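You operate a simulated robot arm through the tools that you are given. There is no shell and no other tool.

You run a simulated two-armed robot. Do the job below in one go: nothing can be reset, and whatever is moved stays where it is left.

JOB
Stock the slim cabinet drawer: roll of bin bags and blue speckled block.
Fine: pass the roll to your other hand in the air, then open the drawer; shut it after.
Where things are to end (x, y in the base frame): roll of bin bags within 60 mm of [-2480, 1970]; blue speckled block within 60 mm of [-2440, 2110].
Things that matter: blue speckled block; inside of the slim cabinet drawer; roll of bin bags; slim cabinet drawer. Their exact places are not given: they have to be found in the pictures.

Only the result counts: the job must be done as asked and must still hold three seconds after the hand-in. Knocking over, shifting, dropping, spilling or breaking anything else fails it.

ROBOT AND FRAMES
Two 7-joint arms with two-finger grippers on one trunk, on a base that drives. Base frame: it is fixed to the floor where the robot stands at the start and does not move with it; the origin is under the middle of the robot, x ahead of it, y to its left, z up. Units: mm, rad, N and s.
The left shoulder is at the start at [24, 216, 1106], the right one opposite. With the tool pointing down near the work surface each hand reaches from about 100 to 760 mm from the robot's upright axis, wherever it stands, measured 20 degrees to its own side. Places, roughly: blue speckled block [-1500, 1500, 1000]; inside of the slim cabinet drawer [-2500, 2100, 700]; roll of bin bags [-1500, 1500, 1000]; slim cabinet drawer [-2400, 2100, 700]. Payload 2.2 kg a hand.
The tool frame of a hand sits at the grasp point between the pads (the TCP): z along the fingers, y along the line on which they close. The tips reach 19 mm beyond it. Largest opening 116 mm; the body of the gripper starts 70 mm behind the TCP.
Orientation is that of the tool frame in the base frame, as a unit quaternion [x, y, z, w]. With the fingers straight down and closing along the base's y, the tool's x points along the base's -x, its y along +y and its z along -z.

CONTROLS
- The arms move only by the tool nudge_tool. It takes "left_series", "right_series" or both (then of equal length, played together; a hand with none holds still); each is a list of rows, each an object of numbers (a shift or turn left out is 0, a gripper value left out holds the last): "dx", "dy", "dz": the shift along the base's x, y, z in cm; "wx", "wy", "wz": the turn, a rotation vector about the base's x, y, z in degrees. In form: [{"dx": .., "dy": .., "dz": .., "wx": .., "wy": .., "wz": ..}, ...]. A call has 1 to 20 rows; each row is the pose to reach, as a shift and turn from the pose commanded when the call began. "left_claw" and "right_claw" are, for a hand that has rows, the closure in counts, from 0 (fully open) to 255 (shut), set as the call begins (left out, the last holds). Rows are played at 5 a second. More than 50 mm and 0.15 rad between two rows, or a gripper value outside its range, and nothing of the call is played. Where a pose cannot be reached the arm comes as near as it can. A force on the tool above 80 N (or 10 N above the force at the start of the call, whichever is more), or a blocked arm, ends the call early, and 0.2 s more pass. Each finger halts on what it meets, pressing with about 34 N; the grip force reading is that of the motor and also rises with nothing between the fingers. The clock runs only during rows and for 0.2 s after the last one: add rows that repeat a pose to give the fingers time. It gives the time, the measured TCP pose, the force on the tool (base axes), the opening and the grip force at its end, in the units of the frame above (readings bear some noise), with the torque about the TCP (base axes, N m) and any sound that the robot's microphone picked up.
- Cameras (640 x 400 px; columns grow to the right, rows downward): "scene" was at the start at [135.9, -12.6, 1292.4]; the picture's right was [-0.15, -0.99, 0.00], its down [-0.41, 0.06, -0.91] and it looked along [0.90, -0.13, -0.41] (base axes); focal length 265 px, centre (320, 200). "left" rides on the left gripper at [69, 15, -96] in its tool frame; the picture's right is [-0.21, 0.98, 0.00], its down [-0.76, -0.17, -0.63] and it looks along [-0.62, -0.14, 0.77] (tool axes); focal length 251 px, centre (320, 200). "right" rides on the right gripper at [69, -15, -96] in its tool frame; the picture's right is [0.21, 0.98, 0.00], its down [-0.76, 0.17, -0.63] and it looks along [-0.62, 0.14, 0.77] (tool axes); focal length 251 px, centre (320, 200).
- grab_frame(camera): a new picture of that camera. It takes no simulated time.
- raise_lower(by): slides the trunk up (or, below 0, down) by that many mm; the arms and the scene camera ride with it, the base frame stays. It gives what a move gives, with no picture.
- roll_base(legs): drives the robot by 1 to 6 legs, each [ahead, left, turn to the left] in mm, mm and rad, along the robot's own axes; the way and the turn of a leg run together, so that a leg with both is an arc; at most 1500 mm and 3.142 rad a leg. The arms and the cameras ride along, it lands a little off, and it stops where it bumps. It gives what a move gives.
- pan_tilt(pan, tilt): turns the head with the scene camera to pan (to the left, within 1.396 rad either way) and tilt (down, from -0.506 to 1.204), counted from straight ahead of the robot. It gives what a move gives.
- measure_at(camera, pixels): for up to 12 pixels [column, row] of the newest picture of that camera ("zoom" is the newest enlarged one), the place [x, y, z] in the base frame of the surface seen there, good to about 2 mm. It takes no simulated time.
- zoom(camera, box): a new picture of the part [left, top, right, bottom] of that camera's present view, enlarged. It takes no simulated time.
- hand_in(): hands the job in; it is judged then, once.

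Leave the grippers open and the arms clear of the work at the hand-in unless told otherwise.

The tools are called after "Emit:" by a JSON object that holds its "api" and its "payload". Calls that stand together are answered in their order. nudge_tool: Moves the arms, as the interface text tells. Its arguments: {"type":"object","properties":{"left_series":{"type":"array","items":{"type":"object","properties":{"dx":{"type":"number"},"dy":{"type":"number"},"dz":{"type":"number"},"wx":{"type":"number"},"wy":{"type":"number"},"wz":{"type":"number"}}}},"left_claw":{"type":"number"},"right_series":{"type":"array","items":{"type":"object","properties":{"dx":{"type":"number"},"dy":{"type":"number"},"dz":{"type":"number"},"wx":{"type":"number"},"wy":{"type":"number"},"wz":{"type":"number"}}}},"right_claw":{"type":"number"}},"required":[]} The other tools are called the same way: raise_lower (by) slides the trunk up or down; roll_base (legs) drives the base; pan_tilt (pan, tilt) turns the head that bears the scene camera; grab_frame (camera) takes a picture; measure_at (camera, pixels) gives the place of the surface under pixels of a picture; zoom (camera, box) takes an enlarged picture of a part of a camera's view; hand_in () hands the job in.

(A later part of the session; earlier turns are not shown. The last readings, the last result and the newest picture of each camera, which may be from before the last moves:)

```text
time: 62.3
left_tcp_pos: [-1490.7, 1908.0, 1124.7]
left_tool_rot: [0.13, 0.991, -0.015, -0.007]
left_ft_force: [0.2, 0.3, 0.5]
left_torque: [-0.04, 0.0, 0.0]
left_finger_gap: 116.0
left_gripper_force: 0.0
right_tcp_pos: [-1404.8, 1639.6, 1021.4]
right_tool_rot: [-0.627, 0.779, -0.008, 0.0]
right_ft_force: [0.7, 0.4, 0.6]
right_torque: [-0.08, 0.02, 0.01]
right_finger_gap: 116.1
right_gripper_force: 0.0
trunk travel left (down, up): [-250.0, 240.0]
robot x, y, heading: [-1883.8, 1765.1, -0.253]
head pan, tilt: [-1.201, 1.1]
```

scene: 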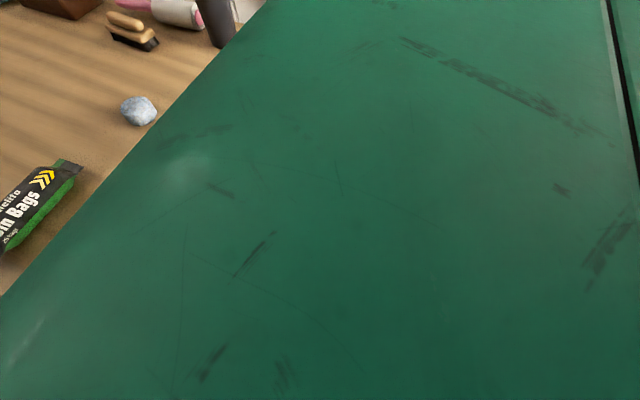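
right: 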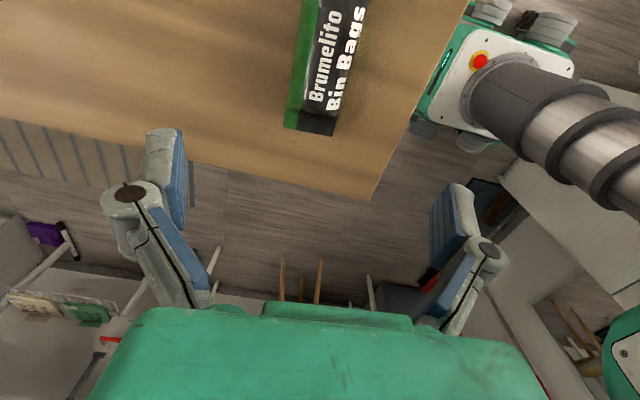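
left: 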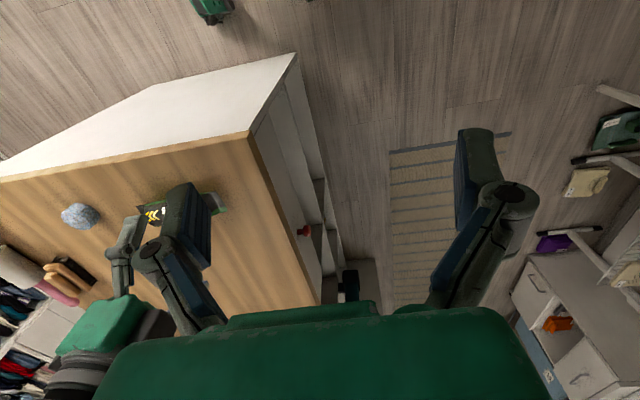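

It sways with a period of about 0.8 s and the amplitude slowly shrinks. I wait longer without moving.

Emit:
{"api": "nudge_tool", "payload": {"left_series": [{}, {}, {}, {}, {}, {}, {}, {}, {}, {}, {}, {}, {}, {}, {}, {}, {}, {}, {}, {}]}}

Emit:
{"api": "nudge_tool", "payload": {"left_series": [{}, {}]}}

Emit:
{"api": "nudge_tool", "payload": {"left_series": [{}]}}

Emit:
{"api": "nudge_tool", "payload": {"left_series": [{}]}}

```text
time: 66.5
left_tcp_pos: [-1493.7, 1899.6, 1127.4]
left_tool_rot: [0.129, 0.992, -0.012, -0.006]
left_ft_force: [0.7, 0.4, -0.3]
left_torque: [0.03, 0.04, 0.02]
left_finger_gap: 116.0
left_gripper_force: 0.1
right_tcp_pos: [-1405.9, 1629.3, 1021.8]
right_tool_rot: [-0.626, 0.78, -0.007, 0.003]
right_ft_force: [-0.6, -0.2, 0.3]
right_torque: [0.0, 0.03, -0.02]
right_finger_gap: 116.0
right_gripper_force: 0.0
trunk travel left (down, up): [-250.0, 240.0]
robot x, y, heading: [-1884.1, 1761.3, -0.259]
head pan, tilt: [-1.201, 1.1]
```

```text
time: 67.1
left_tcp_pos: [-1496.7, 1883.3, 1130.8]
left_tool_rot: [0.132, 0.991, -0.006, -0.002]
left_ft_force: [0.1, -0.3, -0.4]
left_torque: [0.04, -0.02, 0.0]
left_finger_gap: 115.9
left_gripper_force: 0.0
right_tcp_pos: [-1410.0, 1612.2, 1022.2]
right_tool_rot: [-0.625, 0.781, -0.003, 0.008]
right_ft_force: [-0.3, -1.4, 0.3]
right_torque: [0.1, 0.02, -0.02]
right_finger_gap: 116.1
right_gripper_force: 0.2
trunk travel left (down, up): [-250.0, 240.0]
robot x, y, heading: [-1889.2, 1764.1, -0.262]
head pan, tilt: [-1.201, 1.1]
```

```text
time: 67.5
left_tcp_pos: [-1490.6, 1910.5, 1125.6]
left_tool_rot: [0.13, 0.991, -0.017, -0.006]
left_ft_force: [0.0, 0.2, 0.8]
left_torque: [0.0, 0.03, -0.03]
left_finger_gap: 116.0
left_gripper_force: 0.1
right_tcp_pos: [-1403.2, 1640.8, 1021.2]
right_tool_rot: [-0.627, 0.779, -0.009, -0.001]
right_ft_force: [0.3, 0.0, -0.6]
right_torque: [-0.03, -0.02, 0.0]
right_finger_gap: 115.9
right_gripper_force: 0.1
trunk travel left (down, up): [-250.0, 240.0]
robot x, y, heading: [-1880.5, 1771.3, -0.261]
head pan, tilt: [-1.201, 1.1]
```

```text
time: 67.9
left_tcp_pos: [-1497.2, 1884.8, 1130.4]
left_tool_rot: [0.13, 0.991, -0.006, 0.0]
left_ft_force: [-0.8, -0.3, 0.8]
left_torque: [0.04, -0.01, -0.03]
left_finger_gap: 116.1
left_gripper_force: 0.0
right_tcp_pos: [-1410.0, 1615.2, 1022.1]
right_tool_rot: [-0.625, 0.781, -0.003, 0.008]
right_ft_force: [-0.6, 0.1, -0.1]
right_torque: [0.03, -0.04, -0.02]
right_finger_gap: 115.9
right_gripper_force: 0.0
trunk travel left (down, up): [-250.0, 240.0]
robot x, y, heading: [-1887.4, 1763.5, -0.262]
head pan, tilt: [-1.201, 1.1]
```

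The sway persists at about ±14 mm and the robot leans about 1° left. I try a tiny turn of the base (-0.02 rad) to let the drive settle anew, then sample.

Emit:
{"api": "roll_base", "payload": {"legs": [[0, 0, -0.02]]}}

Emit:
{"api": "pan_tilt", "payload": {"pan": -1.0, "tilt": 0.8}}

Emit:
{"api": "pan_tilt", "payload": {"pan": 0.0, "tilt": 0.7}}

Emit:
{"api": "nudge_tool", "payload": {"left_series": [{}]}}

Emit:
{"api": "nudge_tool", "payload": {"left_series": [{}]}}

```text
time: 68.6
left_tcp_pos: [-1491.5, 1888.4, 1129.5]
left_tool_rot: [0.139, 0.99, -0.011, -0.002]
left_ft_force: [-0.4, 1.2, 0.4]
left_torque: [-0.05, 0.0, 0.02]
left_finger_gap: 115.9
left_gripper_force: 0.0
right_tcp_pos: [-1410.1, 1615.4, 1020.3]
right_tool_rot: [-0.617, 0.787, -0.006, 0.004]
right_ft_force: [0.5, -0.1, 0.1]
right_torque: [-0.02, 0.02, -0.02]
right_finger_gap: 116.1
right_gripper_force: 0.1
trunk travel left (down, up): [-250.0, 240.0]
robot x, y, heading: [-1885.3, 1763.8, -0.281]
head pan, tilt: [-1.201, 1.1]
```

```text
time: 69.4
left_tcp_pos: [-1494.7, 1888.2, 1128.6]
left_tool_rot: [0.14, 0.99, -0.011, -0.003]
left_ft_force: [0.1, -0.2, -0.7]
left_torque: [-0.01, -0.02, -0.03]
left_finger_gap: 116.0
left_gripper_force: 0.1
right_tcp_pos: [-1412.8, 1615.5, 1022.2]
right_tool_rot: [-0.617, 0.787, -0.006, 0.005]
right_ft_force: [-0.1, -0.9, 0.9]
right_torque: [-0.05, -0.01, -0.01]
right_finger_gap: 116.2
right_gripper_force: 0.1
trunk travel left (down, up): [-250.0, 240.0]
robot x, y, heading: [-1880.1, 1762.6, -0.283]
head pan, tilt: [-1.0, 0.799]
```

```text
time: 70.7
left_tcp_pos: [-1497.3, 1878.8, 1129.2]
left_tool_rot: [0.14, 0.99, -0.007, -0.004]
left_ft_force: [0.7, -0.2, 0.1]
left_torque: [0.0, -0.04, -0.03]
left_finger_gap: 116.0
left_gripper_force: 0.1
right_tcp_pos: [-1414.5, 1608.9, 1023.4]
right_tool_rot: [-0.617, 0.787, -0.005, 0.008]
right_ft_force: [0.0, 0.1, -0.2]
right_torque: [0.04, 0.0, -0.03]
right_finger_gap: 116.3
right_gripper_force: 0.1
trunk travel left (down, up): [-250.0, 240.0]
robot x, y, heading: [-1883.4, 1762.1, -0.277]
head pan, tilt: [0.0, 0.7]
```

```text
time: 71.1
left_tcp_pos: [-1494.1, 1890.0, 1128.3]
left_tool_rot: [0.14, 0.99, -0.011, -0.004]
left_ft_force: [0.6, 0.6, -0.1]
left_torque: [0.02, -0.01, 0.02]
left_finger_gap: 116.0
left_gripper_force: 0.0
right_tcp_pos: [-1411.5, 1617.3, 1023.1]
right_tool_rot: [-0.617, 0.787, -0.006, 0.006]
right_ft_force: [0.4, 1.6, -0.7]
right_torque: [-0.02, -0.02, 0.0]
right_finger_gap: 115.8
right_gripper_force: 0.0
trunk travel left (down, up): [-250.0, 240.0]
robot x, y, heading: [-1883.7, 1762.6, -0.284]
head pan, tilt: [0.0, 0.7]
```

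```text
time: 71.5
left_tcp_pos: [-1497.2, 1878.7, 1129.7]
left_tool_rot: [0.14, 0.99, -0.006, -0.004]
left_ft_force: [-0.4, -0.5, 0.3]
left_torque: [0.05, -0.02, 0.0]
left_finger_gap: 115.7
left_gripper_force: 0.1
right_tcp_pos: [-1414.5, 1607.2, 1022.5]
right_tool_rot: [-0.616, 0.788, -0.005, 0.008]
right_ft_force: [0.3, -0.8, 0.4]
right_torque: [-0.01, -0.02, -0.02]
right_finger_gap: 116.1
right_gripper_force: 0.1
trunk travel left (down, up): [-250.0, 240.0]
robot x, y, heading: [-1885.3, 1764.8, -0.28]
head pan, tilt: [0.0, 0.7]
```

The sway dropped to about ±5 mm. I wait a little more and sample.

Emit:
{"api": "nudge_tool", "payload": {"left_series": [{}, {}, {}, {}, {}, {}, {}, {}, {}, {}]}}

Emit:
{"api": "nudge_tool", "payload": {"left_series": [{}]}}

Emit:
{"api": "nudge_tool", "payload": {"left_series": [{}]}}

```text
time: 73.7
left_tcp_pos: [-1494.6, 1886.8, 1129.0]
left_tool_rot: [0.14, 0.99, -0.01, -0.005]
left_ft_force: [-0.1, -0.4, -0.5]
left_torque: [0.0, 0.0, -0.02]
left_finger_gap: 116.0
left_gripper_force: 0.1
right_tcp_pos: [-1412.6, 1614.8, 1022.9]
right_tool_rot: [-0.617, 0.787, -0.005, 0.004]
right_ft_force: [-0.2, -0.2, -0.1]
right_torque: [0.02, 0.01, -0.01]
right_finger_gap: 116.0
right_gripper_force: 0.0
trunk travel left (down, up): [-250.0, 240.0]
robot x, y, heading: [-1887.0, 1766.8, -0.282]
head pan, tilt: [0.0, 0.7]
```

```text
time: 74.1
left_tcp_pos: [-1495.7, 1882.1, 1129.4]
left_tool_rot: [0.14, 0.99, -0.008, -0.004]
left_ft_force: [0.1, -0.1, 0.3]
left_torque: [-0.02, -0.03, 0.02]
left_finger_gap: 116.0
left_gripper_force: 0.1
right_tcp_pos: [-1414.2, 1611.4, 1023.4]
right_tool_rot: [-0.617, 0.787, -0.005, 0.007]
right_ft_force: [0.6, -0.2, 0.0]
right_torque: [-0.02, 0.02, -0.01]
right_finger_gap: 116.1
right_gripper_force: 0.1
trunk travel left (down, up): [-250.0, 240.0]
robot x, y, heading: [-1886.5, 1766.0, -0.283]
head pan, tilt: [0.0, 0.7]
```

```text
time: 74.5
left_tcp_pos: [-1494.4, 1885.7, 1128.6]
left_tool_rot: [0.141, 0.99, -0.011, -0.004]
left_ft_force: [-0.3, -0.3, 0.2]
left_torque: [0.04, 0.02, 0.01]
left_finger_gap: 116.0
left_gripper_force: 0.0
right_tcp_pos: [-1414.0, 1614.1, 1022.7]
right_tool_rot: [-0.617, 0.787, -0.005, 0.005]
right_ft_force: [-0.6, 0.6, -0.1]
right_torque: [0.01, 0.02, 0.02]
right_finger_gap: 115.9
right_gripper_force: 0.1
trunk travel left (down, up): [-250.0, 240.0]
robot x, y, heading: [-1882.9, 1766.6, -0.279]
head pan, tilt: [0.0, 0.7]
```

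Settled to about ±2 mm: right hand at (-1413,1613,1023). I take fresh pictures to re-measure the roll under the right hand.

Emit:
{"api": "grab_frame", "payload": {"camera": "right"}}

Emit:
{"api": "grab_frame", "payload": {"camera": "scene"}}

Emit:
{"api": "measure_at", "payload": {"camera": "scene", "pixels": [[320, 300]]}}

```text
taken
```

right: 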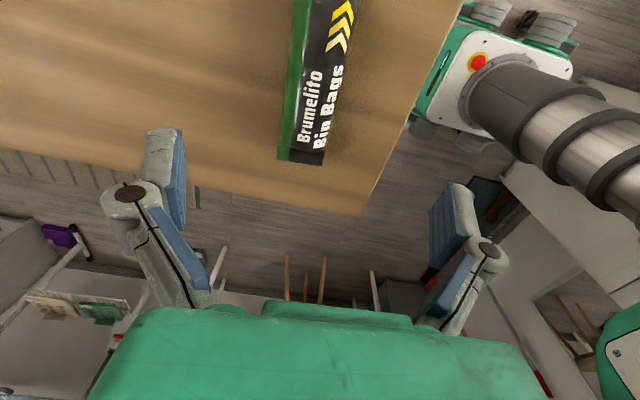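

```text
taken
```

scene: 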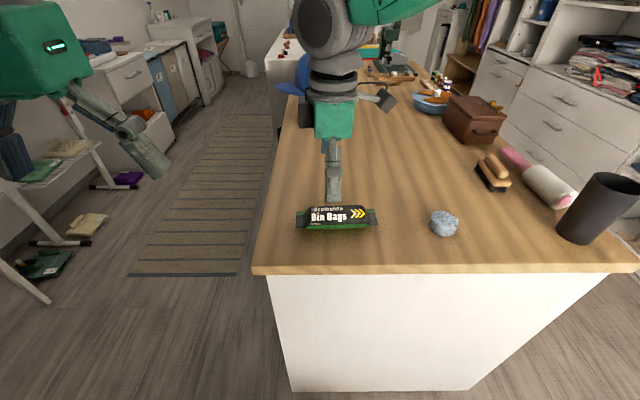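

```text
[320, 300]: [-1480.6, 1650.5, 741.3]
```

I measure the roll edges in the right-hand picture (roll runs from (325,10) to (302,163)) and in the scene picture.

Emit:
{"api": "measure_at", "payload": {"camera": "right", "pixels": [[302, 157], [308, 140], [290, 140], [325, 140], [318, 100], [335, 100], [300, 100], [322, 60], [342, 60], [306, 60], [325, 20], [345, 20]]}}

Emit:
{"api": "measure_at", "payload": {"camera": "scene", "pixels": [[300, 218], [312, 216], [337, 211], [337, 222], [360, 214], [373, 216], [337, 227], [443, 215], [443, 222], [443, 232], [432, 222], [455, 222]]}}

```text
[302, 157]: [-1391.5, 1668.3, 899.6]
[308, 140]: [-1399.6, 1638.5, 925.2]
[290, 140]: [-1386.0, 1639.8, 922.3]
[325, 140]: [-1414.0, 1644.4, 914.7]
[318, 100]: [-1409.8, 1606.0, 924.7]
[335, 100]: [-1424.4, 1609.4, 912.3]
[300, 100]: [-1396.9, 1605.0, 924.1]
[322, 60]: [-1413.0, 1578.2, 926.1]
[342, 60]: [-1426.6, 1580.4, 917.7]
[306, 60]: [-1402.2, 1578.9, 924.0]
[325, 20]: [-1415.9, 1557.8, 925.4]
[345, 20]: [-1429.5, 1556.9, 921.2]
```

```text
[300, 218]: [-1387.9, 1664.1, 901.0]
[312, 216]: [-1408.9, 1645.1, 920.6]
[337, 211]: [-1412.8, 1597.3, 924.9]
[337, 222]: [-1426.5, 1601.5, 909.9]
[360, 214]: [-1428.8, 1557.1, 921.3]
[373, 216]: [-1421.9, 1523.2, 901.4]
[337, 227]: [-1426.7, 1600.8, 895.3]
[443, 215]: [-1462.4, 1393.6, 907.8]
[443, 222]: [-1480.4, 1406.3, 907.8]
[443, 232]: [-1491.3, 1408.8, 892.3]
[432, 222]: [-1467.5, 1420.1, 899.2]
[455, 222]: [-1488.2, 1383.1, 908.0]
```

The roll's centre line at y=1566 is x≈-1411. I move the right hand sideways to (-1411,1566) slowly, then check before going down.

Emit:
{"api": "nudge_tool", "payload": {"right_series": [{"dx": 0.05, "dy": -0.8, "dz": -0.6}, {"dx": 0.1, "dy": -1.6, "dz": -1.2}, {"dx": 0.15, "dy": -2.4, "dz": -1.8}, {"dx": 0.2, "dy": -3.2, "dz": -2.4}, {"dx": 0.25, "dy": -4.0, "dz": -3.0}, {"dx": 0.3, "dy": -4.7, "dz": -3.6}, {"dx": 0.3, "dy": -4.7, "dz": -4.0}, {"dx": 0.3, "dy": -4.7, "dz": -4.0}, {"dx": 0.3, "dy": -4.7, "dz": -4.0}, {"dx": 0.3, "dy": -4.7, "dz": -4.0}], "right_claw": 0}}

```text
time: 76.7
left_tcp_pos: [-1494.7, 1885.5, 1128.1]
left_tool_rot: [0.14, 0.99, -0.008, -0.004]
left_ft_force: [-0.8, 0.1, 1.3]
left_torque: [0.01, 0.0, 0.03]
left_finger_gap: 116.0
left_gripper_force: 0.1
right_tcp_pos: [-1410.3, 1565.0, 982.0]
right_tool_rot: [-0.617, 0.787, -0.005, 0.006]
right_ft_force: [-0.2, -0.3, 0.3]
right_torque: [0.02, 0.03, 0.03]
right_finger_gap: 115.7
right_gripper_force: 0.0
trunk travel left (down, up): [-250.0, 240.0]
robot x, y, heading: [-1885.0, 1762.7, -0.281]
head pan, tilt: [0.0, 0.7]
```

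Right hand at (-1410,1565,982), steady. I go straight down 76 mm to z≈906.

Emit:
{"api": "nudge_tool", "payload": {"right_series": [{"dz": -1.2}, {"dz": -2.4}, {"dz": -3.6}, {"dz": -4.8}, {"dz": -5.8}, {"dz": -6.6}, {"dz": -7.2}, {"dz": -7.6}, {"dz": -7.6}, {"dz": -7.6}]}}

Emit:
{"api": "grab_frame", "payload": {"camera": "right"}}

Emit:
{"api": "grab_frame", "payload": {"camera": "scene"}}

```text
time: 78.9
left_tcp_pos: [-1495.7, 1884.7, 1129.4]
left_tool_rot: [0.14, 0.99, -0.009, -0.005]
left_ft_force: [0.2, 0.3, 0.2]
left_torque: [0.0, 0.0, 0.01]
left_finger_gap: 116.0
left_gripper_force: 0.1
right_tcp_pos: [-1410.5, 1566.9, 907.1]
right_tool_rot: [-0.617, 0.787, -0.006, 0.006]
right_ft_force: [-0.6, -0.3, -0.3]
right_torque: [0.01, 0.01, -0.01]
right_finger_gap: 115.8
right_gripper_force: 0.0
trunk travel left (down, up): [-250.0, 240.0]
robot x, y, heading: [-1883.6, 1764.8, -0.276]
head pan, tilt: [0.0, 0.7]
```

```text
taken
```

right: 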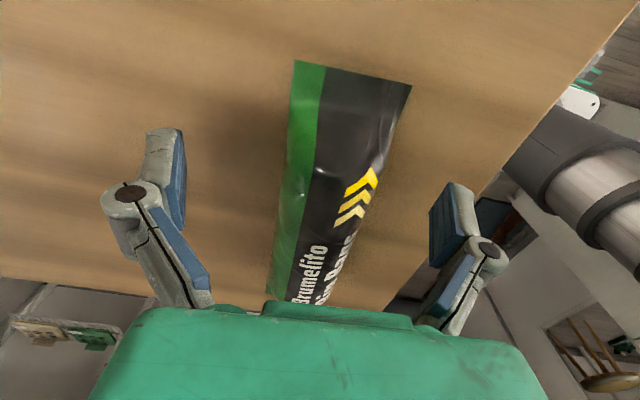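

```text
taken
```

scene: 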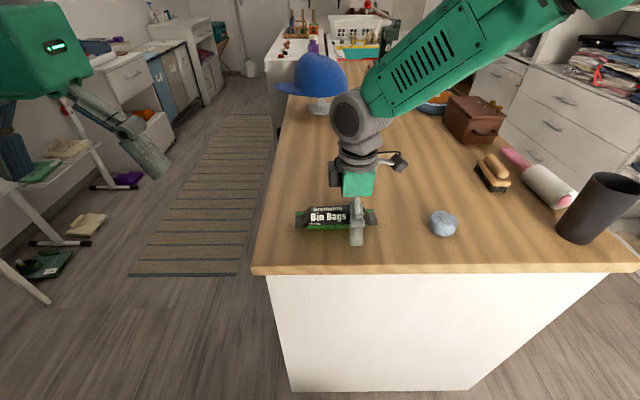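

The fingers straddle the roll's right part. I close the right gripper.

Emit:
{"api": "nudge_tool", "payload": {"right_series": [{}, {}, {}, {}, {}], "right_claw": 255}}

```text
time: 80.1
left_tcp_pos: [-1494.0, 1885.0, 1128.8]
left_tool_rot: [0.139, 0.99, -0.009, -0.005]
left_ft_force: [0.4, 0.1, 1.0]
left_torque: [0.01, -0.02, 0.04]
left_finger_gap: 116.0
left_gripper_force: 0.2
right_tcp_pos: [-1409.8, 1565.7, 907.9]
right_tool_rot: [-0.617, 0.787, -0.005, 0.006]
right_ft_force: [1.4, 0.9, 0.5]
right_torque: [-0.07, 0.01, 0.02]
right_finger_gap: 40.8
right_gripper_force: 33.7
trunk travel left (down, up): [-250.0, 240.0]
robot x, y, heading: [-1884.7, 1763.6, -0.282]
head pan, tilt: [0.0, 0.7]
```

Gap 40.8 mm with 33.7 N: the roll is held. I lift straight up 170 mm slowly.

Emit:
{"api": "nudge_tool", "payload": {"right_series": [{"dz": 0.5}, {"dz": 1.2}, {"dz": 2.2}, {"dz": 3.4}, {"dz": 4.6}, {"dz": 5.8}, {"dz": 7.0}, {"dz": 8.2}, {"dz": 9.4}, {"dz": 10.6}, {"dz": 11.8}, {"dz": 13.0}, {"dz": 14.2}, {"dz": 15.2}, {"dz": 16.0}, {"dz": 16.6}, {"dz": 17.0}, {"dz": 17.0}]}}

Emit:
{"api": "grab_frame", "payload": {"camera": "right"}}

Emit:
{"api": "grab_frame", "payload": {"camera": "scene"}}

```text
time: 83.9
left_tcp_pos: [-1495.2, 1883.6, 1127.7]
left_tool_rot: [0.141, 0.99, -0.01, -0.004]
left_ft_force: [-0.9, -0.5, 0.6]
left_torque: [0.0, 0.02, 0.02]
left_finger_gap: 115.9
left_gripper_force: 0.0
right_tcp_pos: [-1410.1, 1567.0, 1076.7]
right_tool_rot: [-0.617, 0.787, -0.005, 0.006]
right_ft_force: [0.7, 0.4, -0.9]
right_torque: [-0.02, 0.01, -0.02]
right_finger_gap: 40.7
right_gripper_force: 34.0
trunk travel left (down, up): [-250.0, 240.0]
robot x, y, heading: [-1882.7, 1759.3, -0.28]
head pan, tilt: [0.0, 0.7]
```

```text
taken
```

right: 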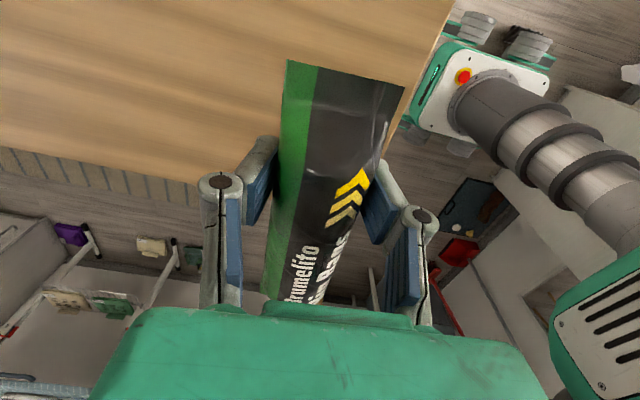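

```text
taken
```

scene: 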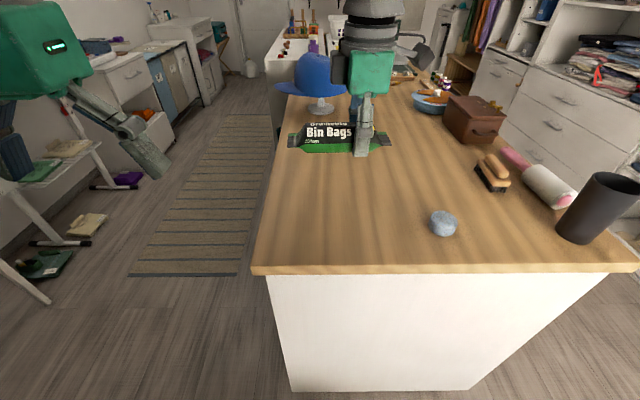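

The roll hangs level in the right hand at z≈1072. Next the left hand turns -88° about z and comes nearer, keeping well away (y≈1800), at a slow pace to avoid sway.

Emit:
{"api": "nudge_tool", "payload": {"left_series": [{"dx": 0.8, "dy": -0.6, "dz": 0.3, "wz": -6.3}, {"dx": 1.6, "dy": -1.2, "dz": 0.6, "wz": -12.5}, {"dx": 2.4, "dy": -1.8, "dz": 0.9, "wz": -18.8}, {"dx": 3.1, "dy": -2.4, "dz": 1.2, "wz": -25.1}, {"dx": 3.9, "dy": -3.0, "dz": 1.5, "wz": -31.3}, {"dx": 4.7, "dy": -3.6, "dz": 1.8, "wz": -37.6}, {"dx": 5.5, "dy": -4.2, "dz": 2.1, "wz": -43.9}, {"dx": 6.3, "dy": -4.8, "dz": 2.4, "wz": -50.1}, {"dx": 7.1, "dy": -5.4, "dz": 2.7, "wz": -56.4}, {"dx": 7.9, "dy": -6.0, "dz": 3.0, "wz": -62.6}, {"dx": 8.6, "dy": -6.6, "dz": 3.3, "wz": -68.9}, {"dx": 9.4, "dy": -7.2, "dz": 3.6, "wz": -75.2}, {"dx": 10.2, "dy": -7.8, "dz": 3.9, "wz": -81.4}, {"dx": 11.0, "dy": -8.4, "dz": 4.2, "wz": -87.7}, {"dx": 11.0, "dy": -8.4, "dz": 4.2, "wz": -87.7}, {"dx": 11.0, "dy": -8.4, "dz": 4.2, "wz": -87.7}], "left_claw": 0}}

Emit:
{"api": "grab_frame", "payload": {"camera": "scene"}}

Emit:
{"api": "grab_frame", "payload": {"camera": "left"}}

```text
time: 87.3
left_tcp_pos: [-1384.2, 1799.8, 1173.4]
left_tool_rot: [0.788, 0.616, -0.007, -0.006]
left_ft_force: [0.2, 0.4, 0.2]
left_torque: [0.02, 0.04, -0.02]
left_finger_gap: 116.0
left_gripper_force: 0.0
right_tcp_pos: [-1411.2, 1567.7, 1077.4]
right_tool_rot: [-0.617, 0.787, -0.005, 0.006]
right_ft_force: [-0.1, 0.2, -1.1]
right_torque: [-0.05, 0.02, 0.03]
right_finger_gap: 40.9
right_gripper_force: 33.9
trunk travel left (down, up): [-250.0, 240.0]
robot x, y, heading: [-1885.2, 1764.7, -0.285]
head pan, tilt: [0.0, 0.7]
```

```text
taken
```

scene: 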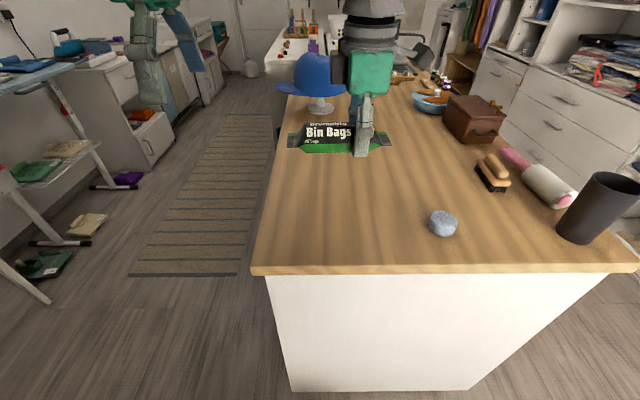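

```text
taken
```

left: 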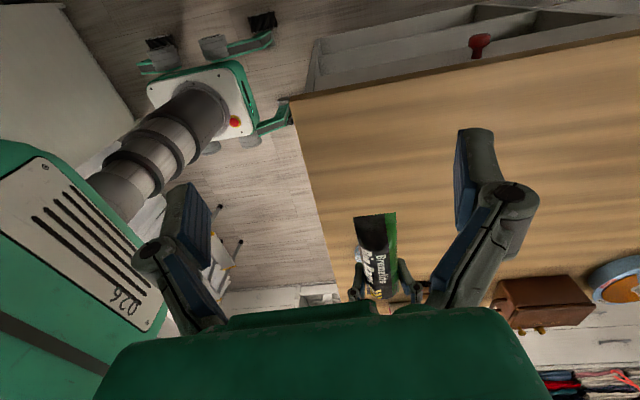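

The left hand is turned properly and sees the roll at (375,240). I measure the roll's place from the left and scene pictures.

Emit:
{"api": "measure_at", "payload": {"camera": "left", "pixels": [[375, 220], [372, 235], [362, 245], [388, 245], [375, 255], [378, 275], [390, 225], [358, 225]]}}

Emit:
{"api": "measure_at", "payload": {"camera": "scene", "pixels": [[291, 140], [303, 137], [325, 131], [325, 141], [325, 148], [345, 133], [388, 138], [364, 150]]}}

```text
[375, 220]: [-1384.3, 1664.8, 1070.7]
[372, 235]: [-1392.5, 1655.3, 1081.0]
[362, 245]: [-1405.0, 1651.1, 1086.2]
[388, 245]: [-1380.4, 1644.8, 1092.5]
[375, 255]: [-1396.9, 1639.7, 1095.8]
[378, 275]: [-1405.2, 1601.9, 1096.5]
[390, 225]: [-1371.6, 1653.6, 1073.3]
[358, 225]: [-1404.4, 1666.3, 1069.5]
```

```text
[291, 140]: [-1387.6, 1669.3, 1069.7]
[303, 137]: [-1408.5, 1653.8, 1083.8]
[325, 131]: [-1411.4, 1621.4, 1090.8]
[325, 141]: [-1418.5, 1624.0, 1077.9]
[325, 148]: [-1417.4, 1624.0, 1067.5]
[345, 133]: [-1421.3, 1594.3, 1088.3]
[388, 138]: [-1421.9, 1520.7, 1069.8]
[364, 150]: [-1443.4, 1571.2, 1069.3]
```

The roll's axis passes (-1398,1628,1073) where the left hand should grip. I tilt the left tool 35° (wrist leaning left) and move to a point 120 mm back along its approach line.

Emit:
{"api": "nudge_tool", "payload": {"left_series": [{"dx": 0.03, "dy": -1.05, "wx": -3.4, "wy": 0.84}, {"dx": 0.06, "dy": -2.1, "wx": -6.8, "wy": 1.68}, {"dx": 0.09, "dy": -3.15, "wx": -10.2, "wy": 2.52}, {"dx": 0.12, "dy": -4.2, "wx": -13.6, "wy": 3.36}, {"dx": 0.15, "dy": -5.25, "wx": -17.0, "wy": 4.2}, {"dx": 0.18, "dy": -6.3, "wx": -20.4, "wy": 5.04}, {"dx": 0.21, "dy": -7.35, "wx": -23.8, "wy": 5.88}, {"dx": 0.24, "dy": -8.4, "wx": -27.2, "wy": 6.72}, {"dx": 0.27, "dy": -9.45, "wx": -30.6, "wy": 7.56}, {"dx": 0.3, "dy": -10.5, "dz": -0.2, "wx": -34.0, "wy": 8.4}, {"dx": 0.3, "dy": -10.5, "dz": -0.2, "wx": -34.0, "wy": 8.4}, {"dx": 0.3, "dy": -10.5, "dz": -0.2, "wx": -34.0, "wy": 8.4}]}}

Emit:
{"api": "grab_frame", "payload": {"camera": "scene"}}

Emit:
{"api": "grab_frame", "payload": {"camera": "left"}}

Emit:
{"api": "grab_frame", "payload": {"camera": "right"}}

```text
time: 89.9
left_tcp_pos: [-1381.8, 1694.6, 1170.1]
left_tool_rot: [0.752, 0.586, -0.244, 0.18]
left_ft_force: [-0.4, -0.8, 0.4]
left_torque: [-0.03, 0.0, 0.01]
left_finger_gap: 115.7
left_gripper_force: 0.1
right_tcp_pos: [-1410.9, 1566.8, 1076.4]
right_tool_rot: [-0.617, 0.787, -0.005, 0.006]
right_ft_force: [0.2, 0.3, -0.6]
right_torque: [-0.06, -0.03, -0.02]
right_finger_gap: 40.6
right_gripper_force: 33.9
trunk travel left (down, up): [-250.0, 240.0]
robot x, y, heading: [-1883.1, 1765.0, -0.285]
head pan, tilt: [0.0, 0.7]
```

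```text
taken
```

scene: 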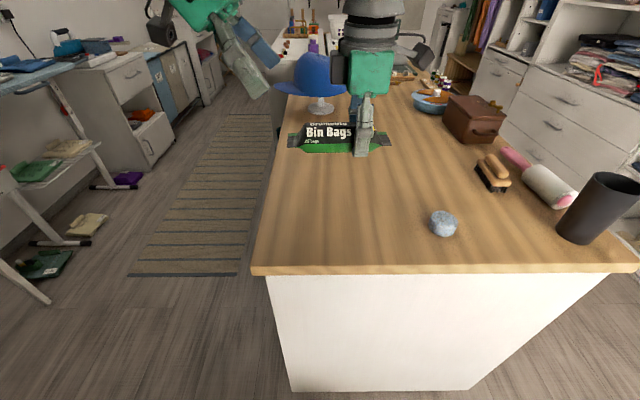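

```text
taken
```

left: 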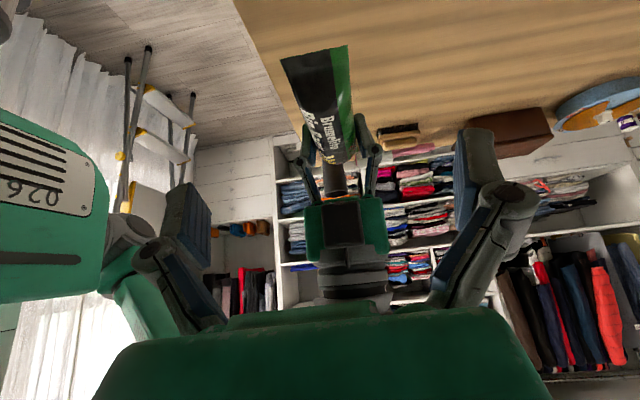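

```text
taken
```

right: 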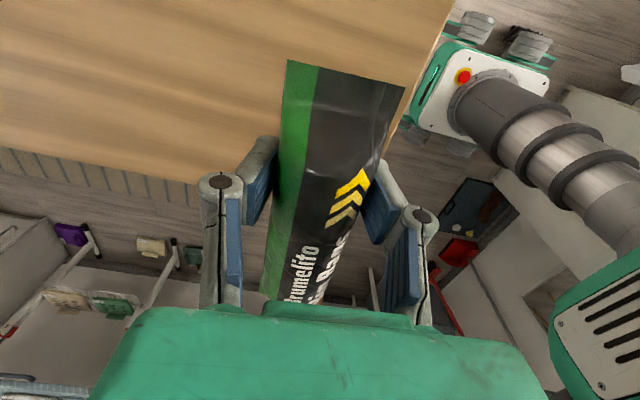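

The roll lies straight ahead in the left view, between the open fingers. I advance along the approach line to (-1398,1628,1073).

Emit:
{"api": "nudge_tool", "payload": {"left_series": [{"dx": -0.2, "dy": -0.8, "dz": -1.2}, {"dx": -0.4, "dy": -1.6, "dz": -2.4}, {"dx": -0.6, "dy": -2.5, "dz": -3.6}, {"dx": -0.8, "dy": -3.3, "dz": -4.8}, {"dx": -1.0, "dy": -4.1, "dz": -6.0}, {"dx": -1.2, "dy": -4.9, "dz": -7.2}, {"dx": -1.4, "dy": -5.6, "dz": -8.2}, {"dx": -1.5, "dy": -6.1, "dz": -8.9}, {"dx": -1.6, "dy": -6.5, "dz": -9.4}, {"dx": -1.6, "dy": -6.6, "dz": -9.7}, {"dx": -1.6, "dy": -6.6, "dz": -9.7}, {"dx": -1.6, "dy": -6.6, "dz": -9.7}]}}

Emit:
{"api": "grab_frame", "payload": {"camera": "scene"}}

Emit:
{"api": "grab_frame", "payload": {"camera": "left"}}

Emit:
{"api": "grab_frame", "payload": {"camera": "right"}}

```text
time: 92.5
left_tcp_pos: [-1397.8, 1628.6, 1073.0]
left_tool_rot: [0.752, 0.586, -0.243, 0.179]
left_ft_force: [1.3, -0.8, 1.0]
left_torque: [0.02, -0.01, -0.02]
left_finger_gap: 116.1
left_gripper_force: 0.0
right_tcp_pos: [-1410.4, 1565.8, 1075.9]
right_tool_rot: [-0.616, 0.787, -0.006, 0.007]
right_ft_force: [-0.2, -0.3, -2.5]
right_torque: [-0.06, -0.01, -0.02]
right_finger_gap: 40.5
right_gripper_force: 34.0
trunk travel left (down, up): [-250.0, 240.0]
robot x, y, heading: [-1881.4, 1765.1, -0.281]
head pan, tilt: [0.0, 0.7]
```

```text
taken
```

scene: 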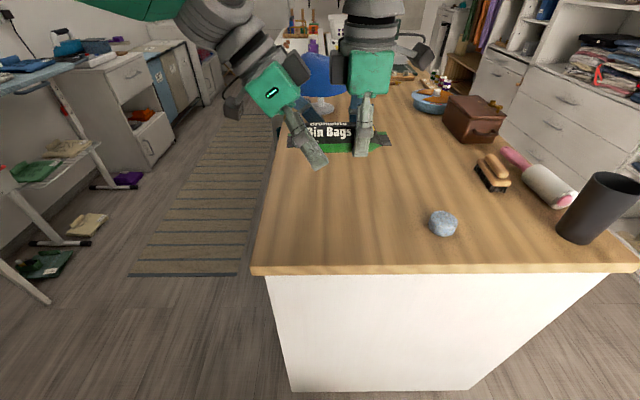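

```text
taken
```

left: 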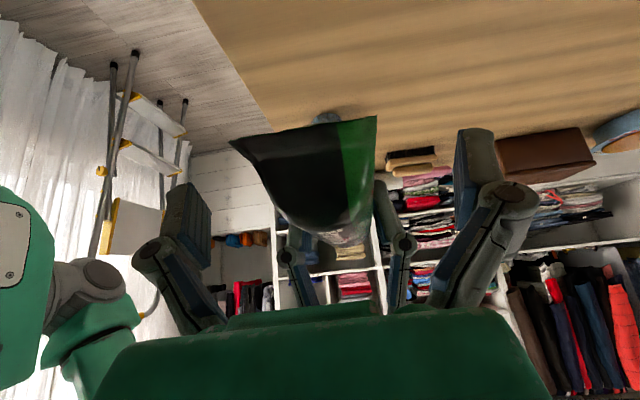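

```text
taken
```

right: 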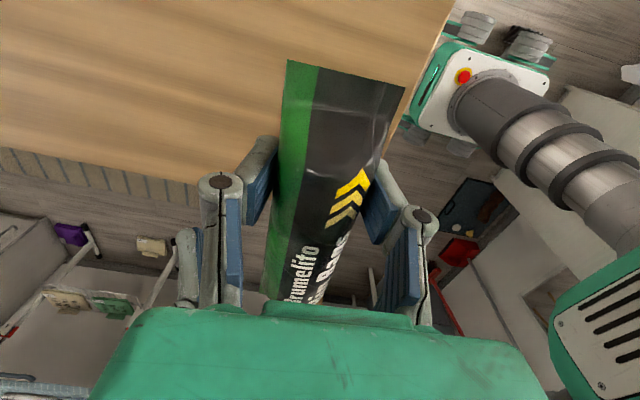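

The left fingers straddle the roll's left part, clear of the right fingers. I close the left gripper while the right still holds.

Emit:
{"api": "nudge_tool", "payload": {"left_series": [{}, {}, {}, {}, {}, {}], "left_claw": 255}}

Emit:
{"api": "grab_frame", "payload": {"camera": "left"}}

```text
time: 93.9
left_tcp_pos: [-1397.0, 1628.7, 1073.6]
left_tool_rot: [0.751, 0.586, -0.243, 0.18]
left_ft_force: [27.4, -6.4, -5.8]
left_torque: [-0.12, -0.12, 0.82]
left_finger_gap: 41.9
left_gripper_force: 34.2
right_tcp_pos: [-1412.0, 1567.5, 1076.2]
right_tool_rot: [-0.617, 0.787, -0.004, 0.006]
right_ft_force: [-27.3, 5.9, 6.0]
right_torque: [0.55, 0.11, 0.96]
right_finger_gap: 40.5
right_gripper_force: 33.6
trunk travel left (down, up): [-250.0, 240.0]
robot x, y, heading: [-1885.3, 1763.6, -0.284]
head pan, tilt: [0.0, 0.7]
```

```text
taken
```

left: 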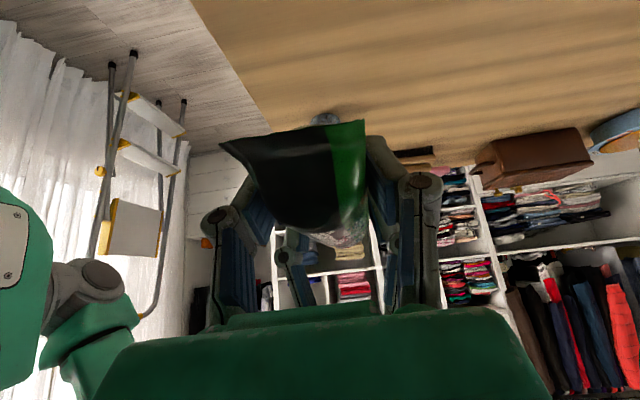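

Both hands hold the roll in the air (gaps 41.9 and 40.5 mm). I open the right gripper.

Emit:
{"api": "nudge_tool", "payload": {"right_series": [{}, {}, {}, {}, {}, {}], "right_claw": 0}}

Emit:
{"api": "grab_frame", "payload": {"camera": "right"}}

Emit:
{"api": "grab_frame", "payload": {"camera": "left"}}

```text
time: 95.3
left_tcp_pos: [-1399.4, 1628.8, 1072.3]
left_tool_rot: [0.752, 0.586, -0.244, 0.179]
left_ft_force: [0.2, -0.5, -0.5]
left_torque: [0.06, 0.03, 0.03]
left_finger_gap: 41.8
left_gripper_force: 34.2
right_tcp_pos: [-1411.6, 1566.7, 1076.3]
right_tool_rot: [-0.617, 0.787, -0.004, 0.006]
right_ft_force: [0.1, 0.2, 0.4]
right_torque: [0.01, -0.01, -0.01]
right_finger_gap: 115.9
right_gripper_force: 0.1
trunk travel left (down, up): [-250.0, 240.0]
robot x, y, heading: [-1883.5, 1762.0, -0.277]
head pan, tilt: [0.0, 0.7]
```

```text
taken
```

right: 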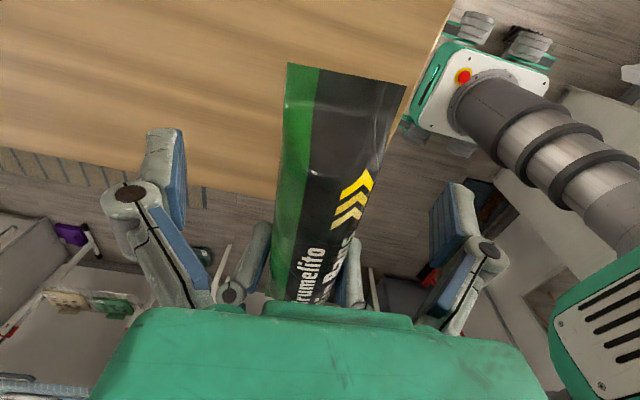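

```text
taken
```

left: 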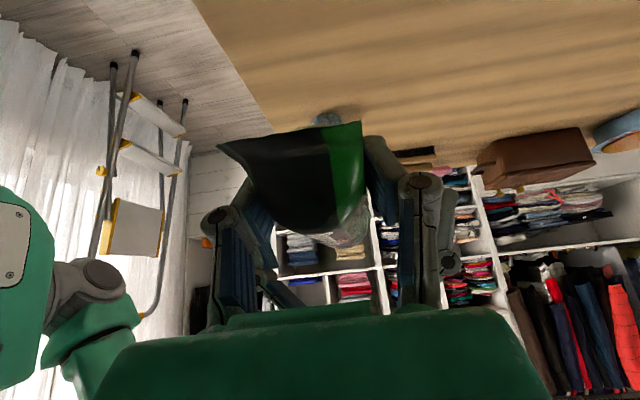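

The left hand alone now holds the roll (gap 41.8 mm). I raise the right hand clear, then draw both hands apart and back toward the body, slowly.

Emit:
{"api": "nudge_tool", "payload": {"right_series": [{"dz": 1.5}, {"dz": 3.2}, {"dz": 5.0}, {"dz": 7.0}, {"dz": 9.0}, {"dz": 10.8}, {"dz": 12}, {"dx": -1.4, "dy": -1.0, "dz": 12}, {"dx": -2.9, "dy": -2.0, "dz": 12}, {"dx": -4.3, "dy": -2.9, "dz": 12}, {"dx": -5.7, "dy": -3.9, "dz": 12}, {"dx": -7.2, "dy": -4.9, "dz": 12}, {"dx": -8.6, "dy": -5.9, "dz": 12}, {"dx": -10.0, "dy": -6.8, "dz": 12}, {"dx": -11.5, "dy": -7.8, "dz": 12}, {"dx": -12.5, "dy": -8.5, "dz": 12}, {"dx": -12.9, "dy": -8.8, "dz": 12}, {"dx": -12.9, "dy": -8.8, "dz": 12}], "left_series": [{}, {}, {}, {}, {}, {}, {}, {"dx": -0.76, "dy": 1.37}, {"dx": -1.52, "dy": 2.74}, {"dx": -2.28, "dy": 4.12}, {"dx": -3.04, "dy": 5.5}, {"dx": -3.8, "dy": 6.87}, {"dx": -4.57, "dy": 8.24}, {"dx": -5.33, "dy": 9.6}, {"dx": -6.1, "dy": 11.0}, {"dx": -6.6, "dy": 12.0}, {"dx": -6.85, "dy": 12.4}, {"dx": -6.85, "dy": 12.4}]}}

Emit:
{"api": "grab_frame", "payload": {"camera": "scene"}}

Emit:
{"api": "grab_frame", "payload": {"camera": "left"}}

```text
time: 99.1
left_tcp_pos: [-1467.0, 1752.6, 1075.0]
left_tool_rot: [0.752, 0.586, -0.244, 0.179]
left_ft_force: [-0.2, 0.5, -1.8]
left_torque: [0.07, -0.01, -0.03]
left_finger_gap: 41.7
left_gripper_force: 33.9
right_tcp_pos: [-1538.9, 1478.8, 1197.3]
right_tool_rot: [-0.617, 0.787, -0.006, 0.006]
right_ft_force: [0.8, -0.4, 0.1]
right_torque: [-0.04, 0.04, -0.02]
right_finger_gap: 115.8
right_gripper_force: 0.0
trunk travel left (down, up): [-250.0, 240.0]
robot x, y, heading: [-1881.1, 1762.3, -0.279]
head pan, tilt: [0.0, 0.7]
```

```text
taken
```

scene: 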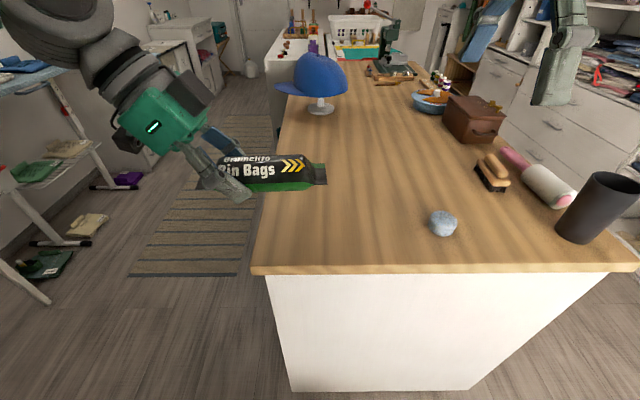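

```text
taken
```

left: 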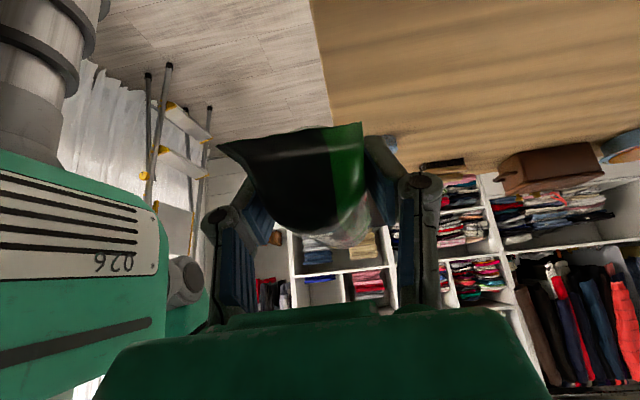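

The handover is done. Before turning round I check the distances of the things to the left (blue table at (30,75), rack).

Emit:
{"api": "measure_at", "payload": {"camera": "scene", "pixels": [[30, 75], [70, 65], [50, 150], [35, 270], [5, 170], [140, 90], [90, 225], [20, 300]]}}

Emit:
{"api": "pan_tilt", "payload": {"pan": 1.3, "tilt": 0.5}}

Emit:
{"api": "grab_frame", "payload": {"camera": "scene"}}

```text
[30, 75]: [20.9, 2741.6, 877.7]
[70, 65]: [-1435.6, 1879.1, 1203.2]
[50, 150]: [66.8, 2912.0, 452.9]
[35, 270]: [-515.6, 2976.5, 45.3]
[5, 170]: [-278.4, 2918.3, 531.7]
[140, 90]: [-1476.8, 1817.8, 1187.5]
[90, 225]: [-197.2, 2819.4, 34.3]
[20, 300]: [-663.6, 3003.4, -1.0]
```

```text
time: 100.5
left_tcp_pos: [-1466.2, 1751.8, 1073.9]
left_tool_rot: [0.751, 0.586, -0.244, 0.179]
left_ft_force: [-0.2, -0.2, -1.1]
left_torque: [0.07, -0.02, -0.02]
left_finger_gap: 41.5
left_gripper_force: 34.1
right_tcp_pos: [-1539.0, 1477.7, 1196.9]
right_tool_rot: [-0.617, 0.787, -0.006, 0.006]
right_ft_force: [0.7, 0.0, -0.4]
right_torque: [0.02, -0.02, -0.01]
right_finger_gap: 116.0
right_gripper_force: 0.0
trunk travel left (down, up): [-250.0, 240.0]
robot x, y, heading: [-1881.8, 1768.3, -0.281]
head pan, tilt: [1.3, 0.499]
```

```text
taken
```

scene: 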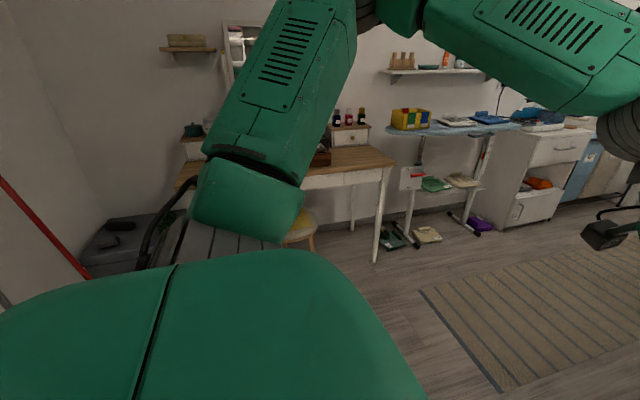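

The left side is clear (furniture beyond 1 m). I turn left by 3.14 rad to face the cabinet.

Emit:
{"api": "roll_base", "payload": {"legs": [[0, 0, 1.571], [0, 0, 1.571]]}}

Emit:
{"api": "pan_tilt", "payload": {"pan": 0.0, "tilt": 0.7}}

Emit:
{"api": "grab_frame", "payload": {"camera": "scene"}}

Emit:
{"api": "grab_frame", "payload": {"camera": "left"}}

```text
time: 108.5
left_tcp_pos: [-2301.9, 1793.3, 1074.6]
left_tool_rot: [-0.571, 0.763, 0.174, 0.247]
left_ft_force: [0.6, -0.2, -1.6]
left_torque: [-0.04, -0.03, 0.03]
left_finger_gap: 41.3
left_gripper_force: 34.3
right_tcp_pos: [-2216.3, 2062.3, 1198.2]
right_tool_rot: [0.798, 0.603, -0.006, -0.006]
right_ft_force: [-0.2, -0.4, -1.0]
right_torque: [0.01, -0.02, 0.0]
right_finger_gap: 116.1
right_gripper_force: 0.0
trunk travel left (down, up): [-250.0, 240.0]
robot x, y, heading: [-1883.6, 1767.6, 2.823]
head pan, tilt: [1.3, 0.499]
```

```text
time: 110.0
left_tcp_pos: [-2297.8, 1791.1, 1074.9]
left_tool_rot: [-0.571, 0.763, 0.175, 0.247]
left_ft_force: [0.0, -0.6, -2.0]
left_torque: [-0.07, 0.04, 0.01]
left_finger_gap: 41.5
left_gripper_force: 34.0
right_tcp_pos: [-2214.9, 2062.5, 1198.3]
right_tool_rot: [0.798, 0.603, -0.007, -0.005]
right_ft_force: [0.5, -0.4, 0.1]
right_torque: [0.03, -0.03, 0.0]
right_finger_gap: 116.2
right_gripper_force: 0.0
trunk travel left (down, up): [-250.0, 240.0]
robot x, y, heading: [-1882.6, 1763.8, 2.829]
head pan, tilt: [0.0, 0.7]
```

```text
taken
```

scene: 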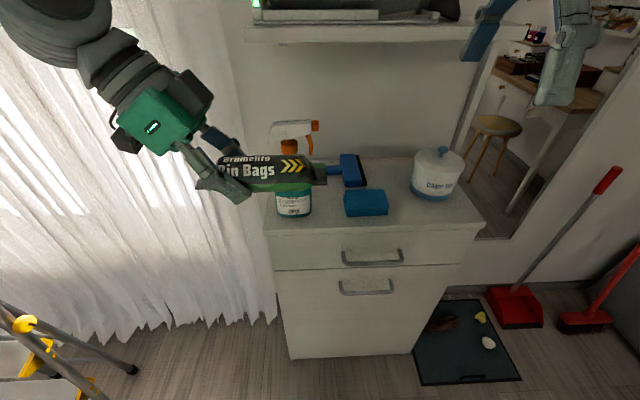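

```text
taken
```

left: 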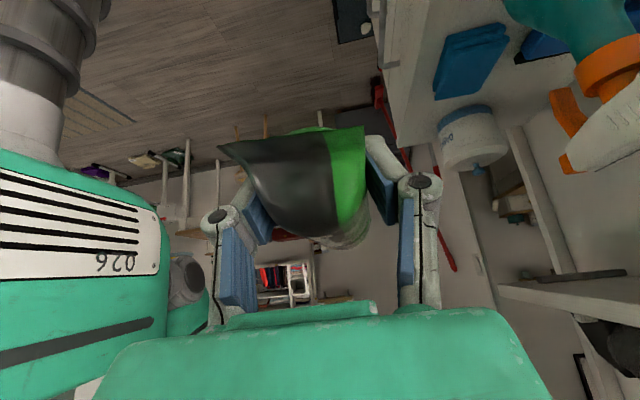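

I face the cabinet: top drawer handle at (372,260), door handle below (366,288), spray bottle (292,150), blue sponge and jar on top. I zoom on the drawer and measure handle and face.

Emit:
{"api": "zoom", "payload": {"camera": "scene", "box": [250, 140, 490, 310]}}

Emit:
{"api": "measure_at", "payload": {"camera": "scene", "pixels": [[343, 262], [372, 262], [401, 260], [343, 252], [402, 251], [372, 256], [367, 291], [265, 232], [484, 225], [275, 270], [465, 263], [372, 245]]}}

```text
2.35 times, centred on (370, 225) of scene
```

zoom: 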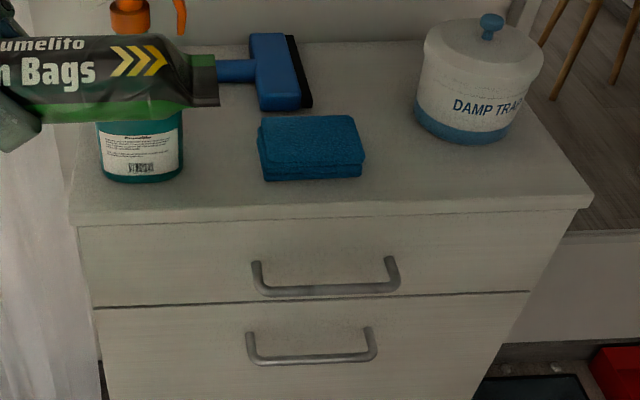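

```text
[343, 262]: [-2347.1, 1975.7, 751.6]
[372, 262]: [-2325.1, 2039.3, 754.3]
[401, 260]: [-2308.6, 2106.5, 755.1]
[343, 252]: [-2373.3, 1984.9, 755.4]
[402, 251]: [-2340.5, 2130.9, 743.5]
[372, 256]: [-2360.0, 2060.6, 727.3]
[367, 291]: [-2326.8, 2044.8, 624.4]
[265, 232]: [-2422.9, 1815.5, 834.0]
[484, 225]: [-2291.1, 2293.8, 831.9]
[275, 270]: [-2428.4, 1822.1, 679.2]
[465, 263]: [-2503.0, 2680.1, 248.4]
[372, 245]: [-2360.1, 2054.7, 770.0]
```

Handle bar: (-2347,1976) to (-2309,2107), z≈754, standing about 35 mm off the face (face at u≈2835). I back up 90 mm with a small heading correction for pulling room, and lower the trunk 100 mm.

Emit:
{"api": "roll_base", "payload": {"legs": [[-90, 0, 0.033]]}}

Emit:
{"api": "raise_lower", "payload": {"by": -100}}

Emit:
{"api": "grab_frame", "payload": {"camera": "scene"}}

```text
time: 111.1
left_tcp_pos: [-2213.9, 1751.9, 1075.0]
left_tool_rot: [-0.584, 0.753, 0.18, 0.243]
left_ft_force: [0.3, -0.8, -1.8]
left_torque: [-0.04, 0.02, 0.01]
left_finger_gap: 41.4
left_gripper_force: 34.0
right_tcp_pos: [-2138.1, 2026.4, 1199.1]
right_tool_rot: [0.788, 0.615, -0.008, -0.007]
right_ft_force: [-0.6, 0.1, 0.2]
right_torque: [-0.02, 0.02, 0.02]
right_finger_gap: 116.0
right_gripper_force: 0.1
trunk travel left (down, up): [-250.0, 240.0]
robot x, y, heading: [-1803.1, 1737.6, 2.858]
head pan, tilt: [0.0, 0.7]
```

```text
time: 112.4
left_tcp_pos: [-2212.2, 1750.1, 975.8]
left_tool_rot: [-0.584, 0.754, 0.181, 0.242]
left_ft_force: [0.7, 1.2, -2.1]
left_torque: [-0.06, -0.01, -0.04]
left_finger_gap: 41.2
left_gripper_force: 34.2
right_tcp_pos: [-2136.5, 2024.7, 1098.9]
right_tool_rot: [0.789, 0.615, -0.008, -0.007]
right_ft_force: [-0.2, -0.6, -0.5]
right_torque: [0.01, -0.02, 0.01]
right_finger_gap: 116.1
right_gripper_force: 0.1
trunk travel left (down, up): [-150.0, 340.0]
robot x, y, heading: [-1800.1, 1736.7, 2.855]
head pan, tilt: [0.0, 0.7]
```

```text
taken
```

scene: 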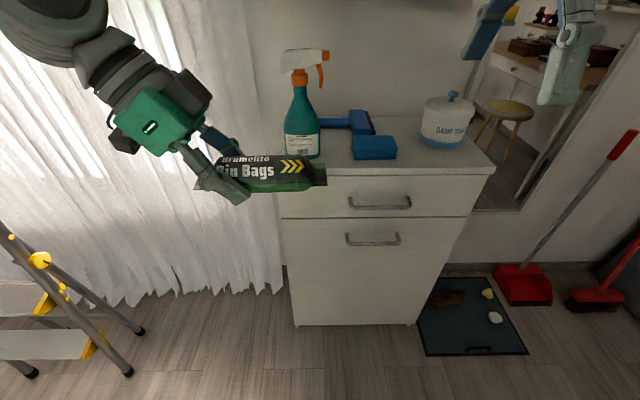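

Now the handle is at (380,207). I measure handle, face and drawer bottom seam more exactly in a zoom.

Emit:
{"api": "zoom", "payload": {"camera": "scene", "box": [320, 150, 480, 250]}}

Emit:
{"api": "measure_at", "payload": {"camera": "zoom", "pixels": [[130, 228], [180, 230], [240, 228], [300, 226], [355, 222], [125, 205], [360, 200], [240, 150], [240, 263], [240, 275], [240, 110], [240, 90]]}}

```text
4.00 times, centred on (400, 200) of scene
```

zoom: 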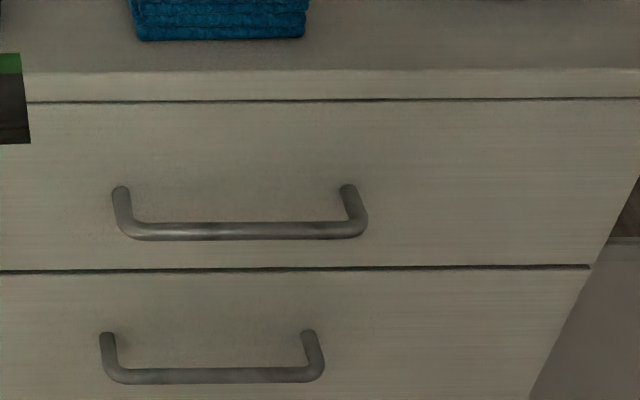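

```text
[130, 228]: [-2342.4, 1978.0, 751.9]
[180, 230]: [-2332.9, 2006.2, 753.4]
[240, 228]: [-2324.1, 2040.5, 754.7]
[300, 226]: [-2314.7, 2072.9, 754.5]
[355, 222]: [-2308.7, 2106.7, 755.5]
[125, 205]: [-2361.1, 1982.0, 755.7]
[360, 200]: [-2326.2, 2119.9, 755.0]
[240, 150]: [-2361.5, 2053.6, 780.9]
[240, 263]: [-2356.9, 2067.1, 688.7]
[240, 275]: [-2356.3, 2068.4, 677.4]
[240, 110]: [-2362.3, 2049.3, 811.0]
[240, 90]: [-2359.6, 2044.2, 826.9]
```

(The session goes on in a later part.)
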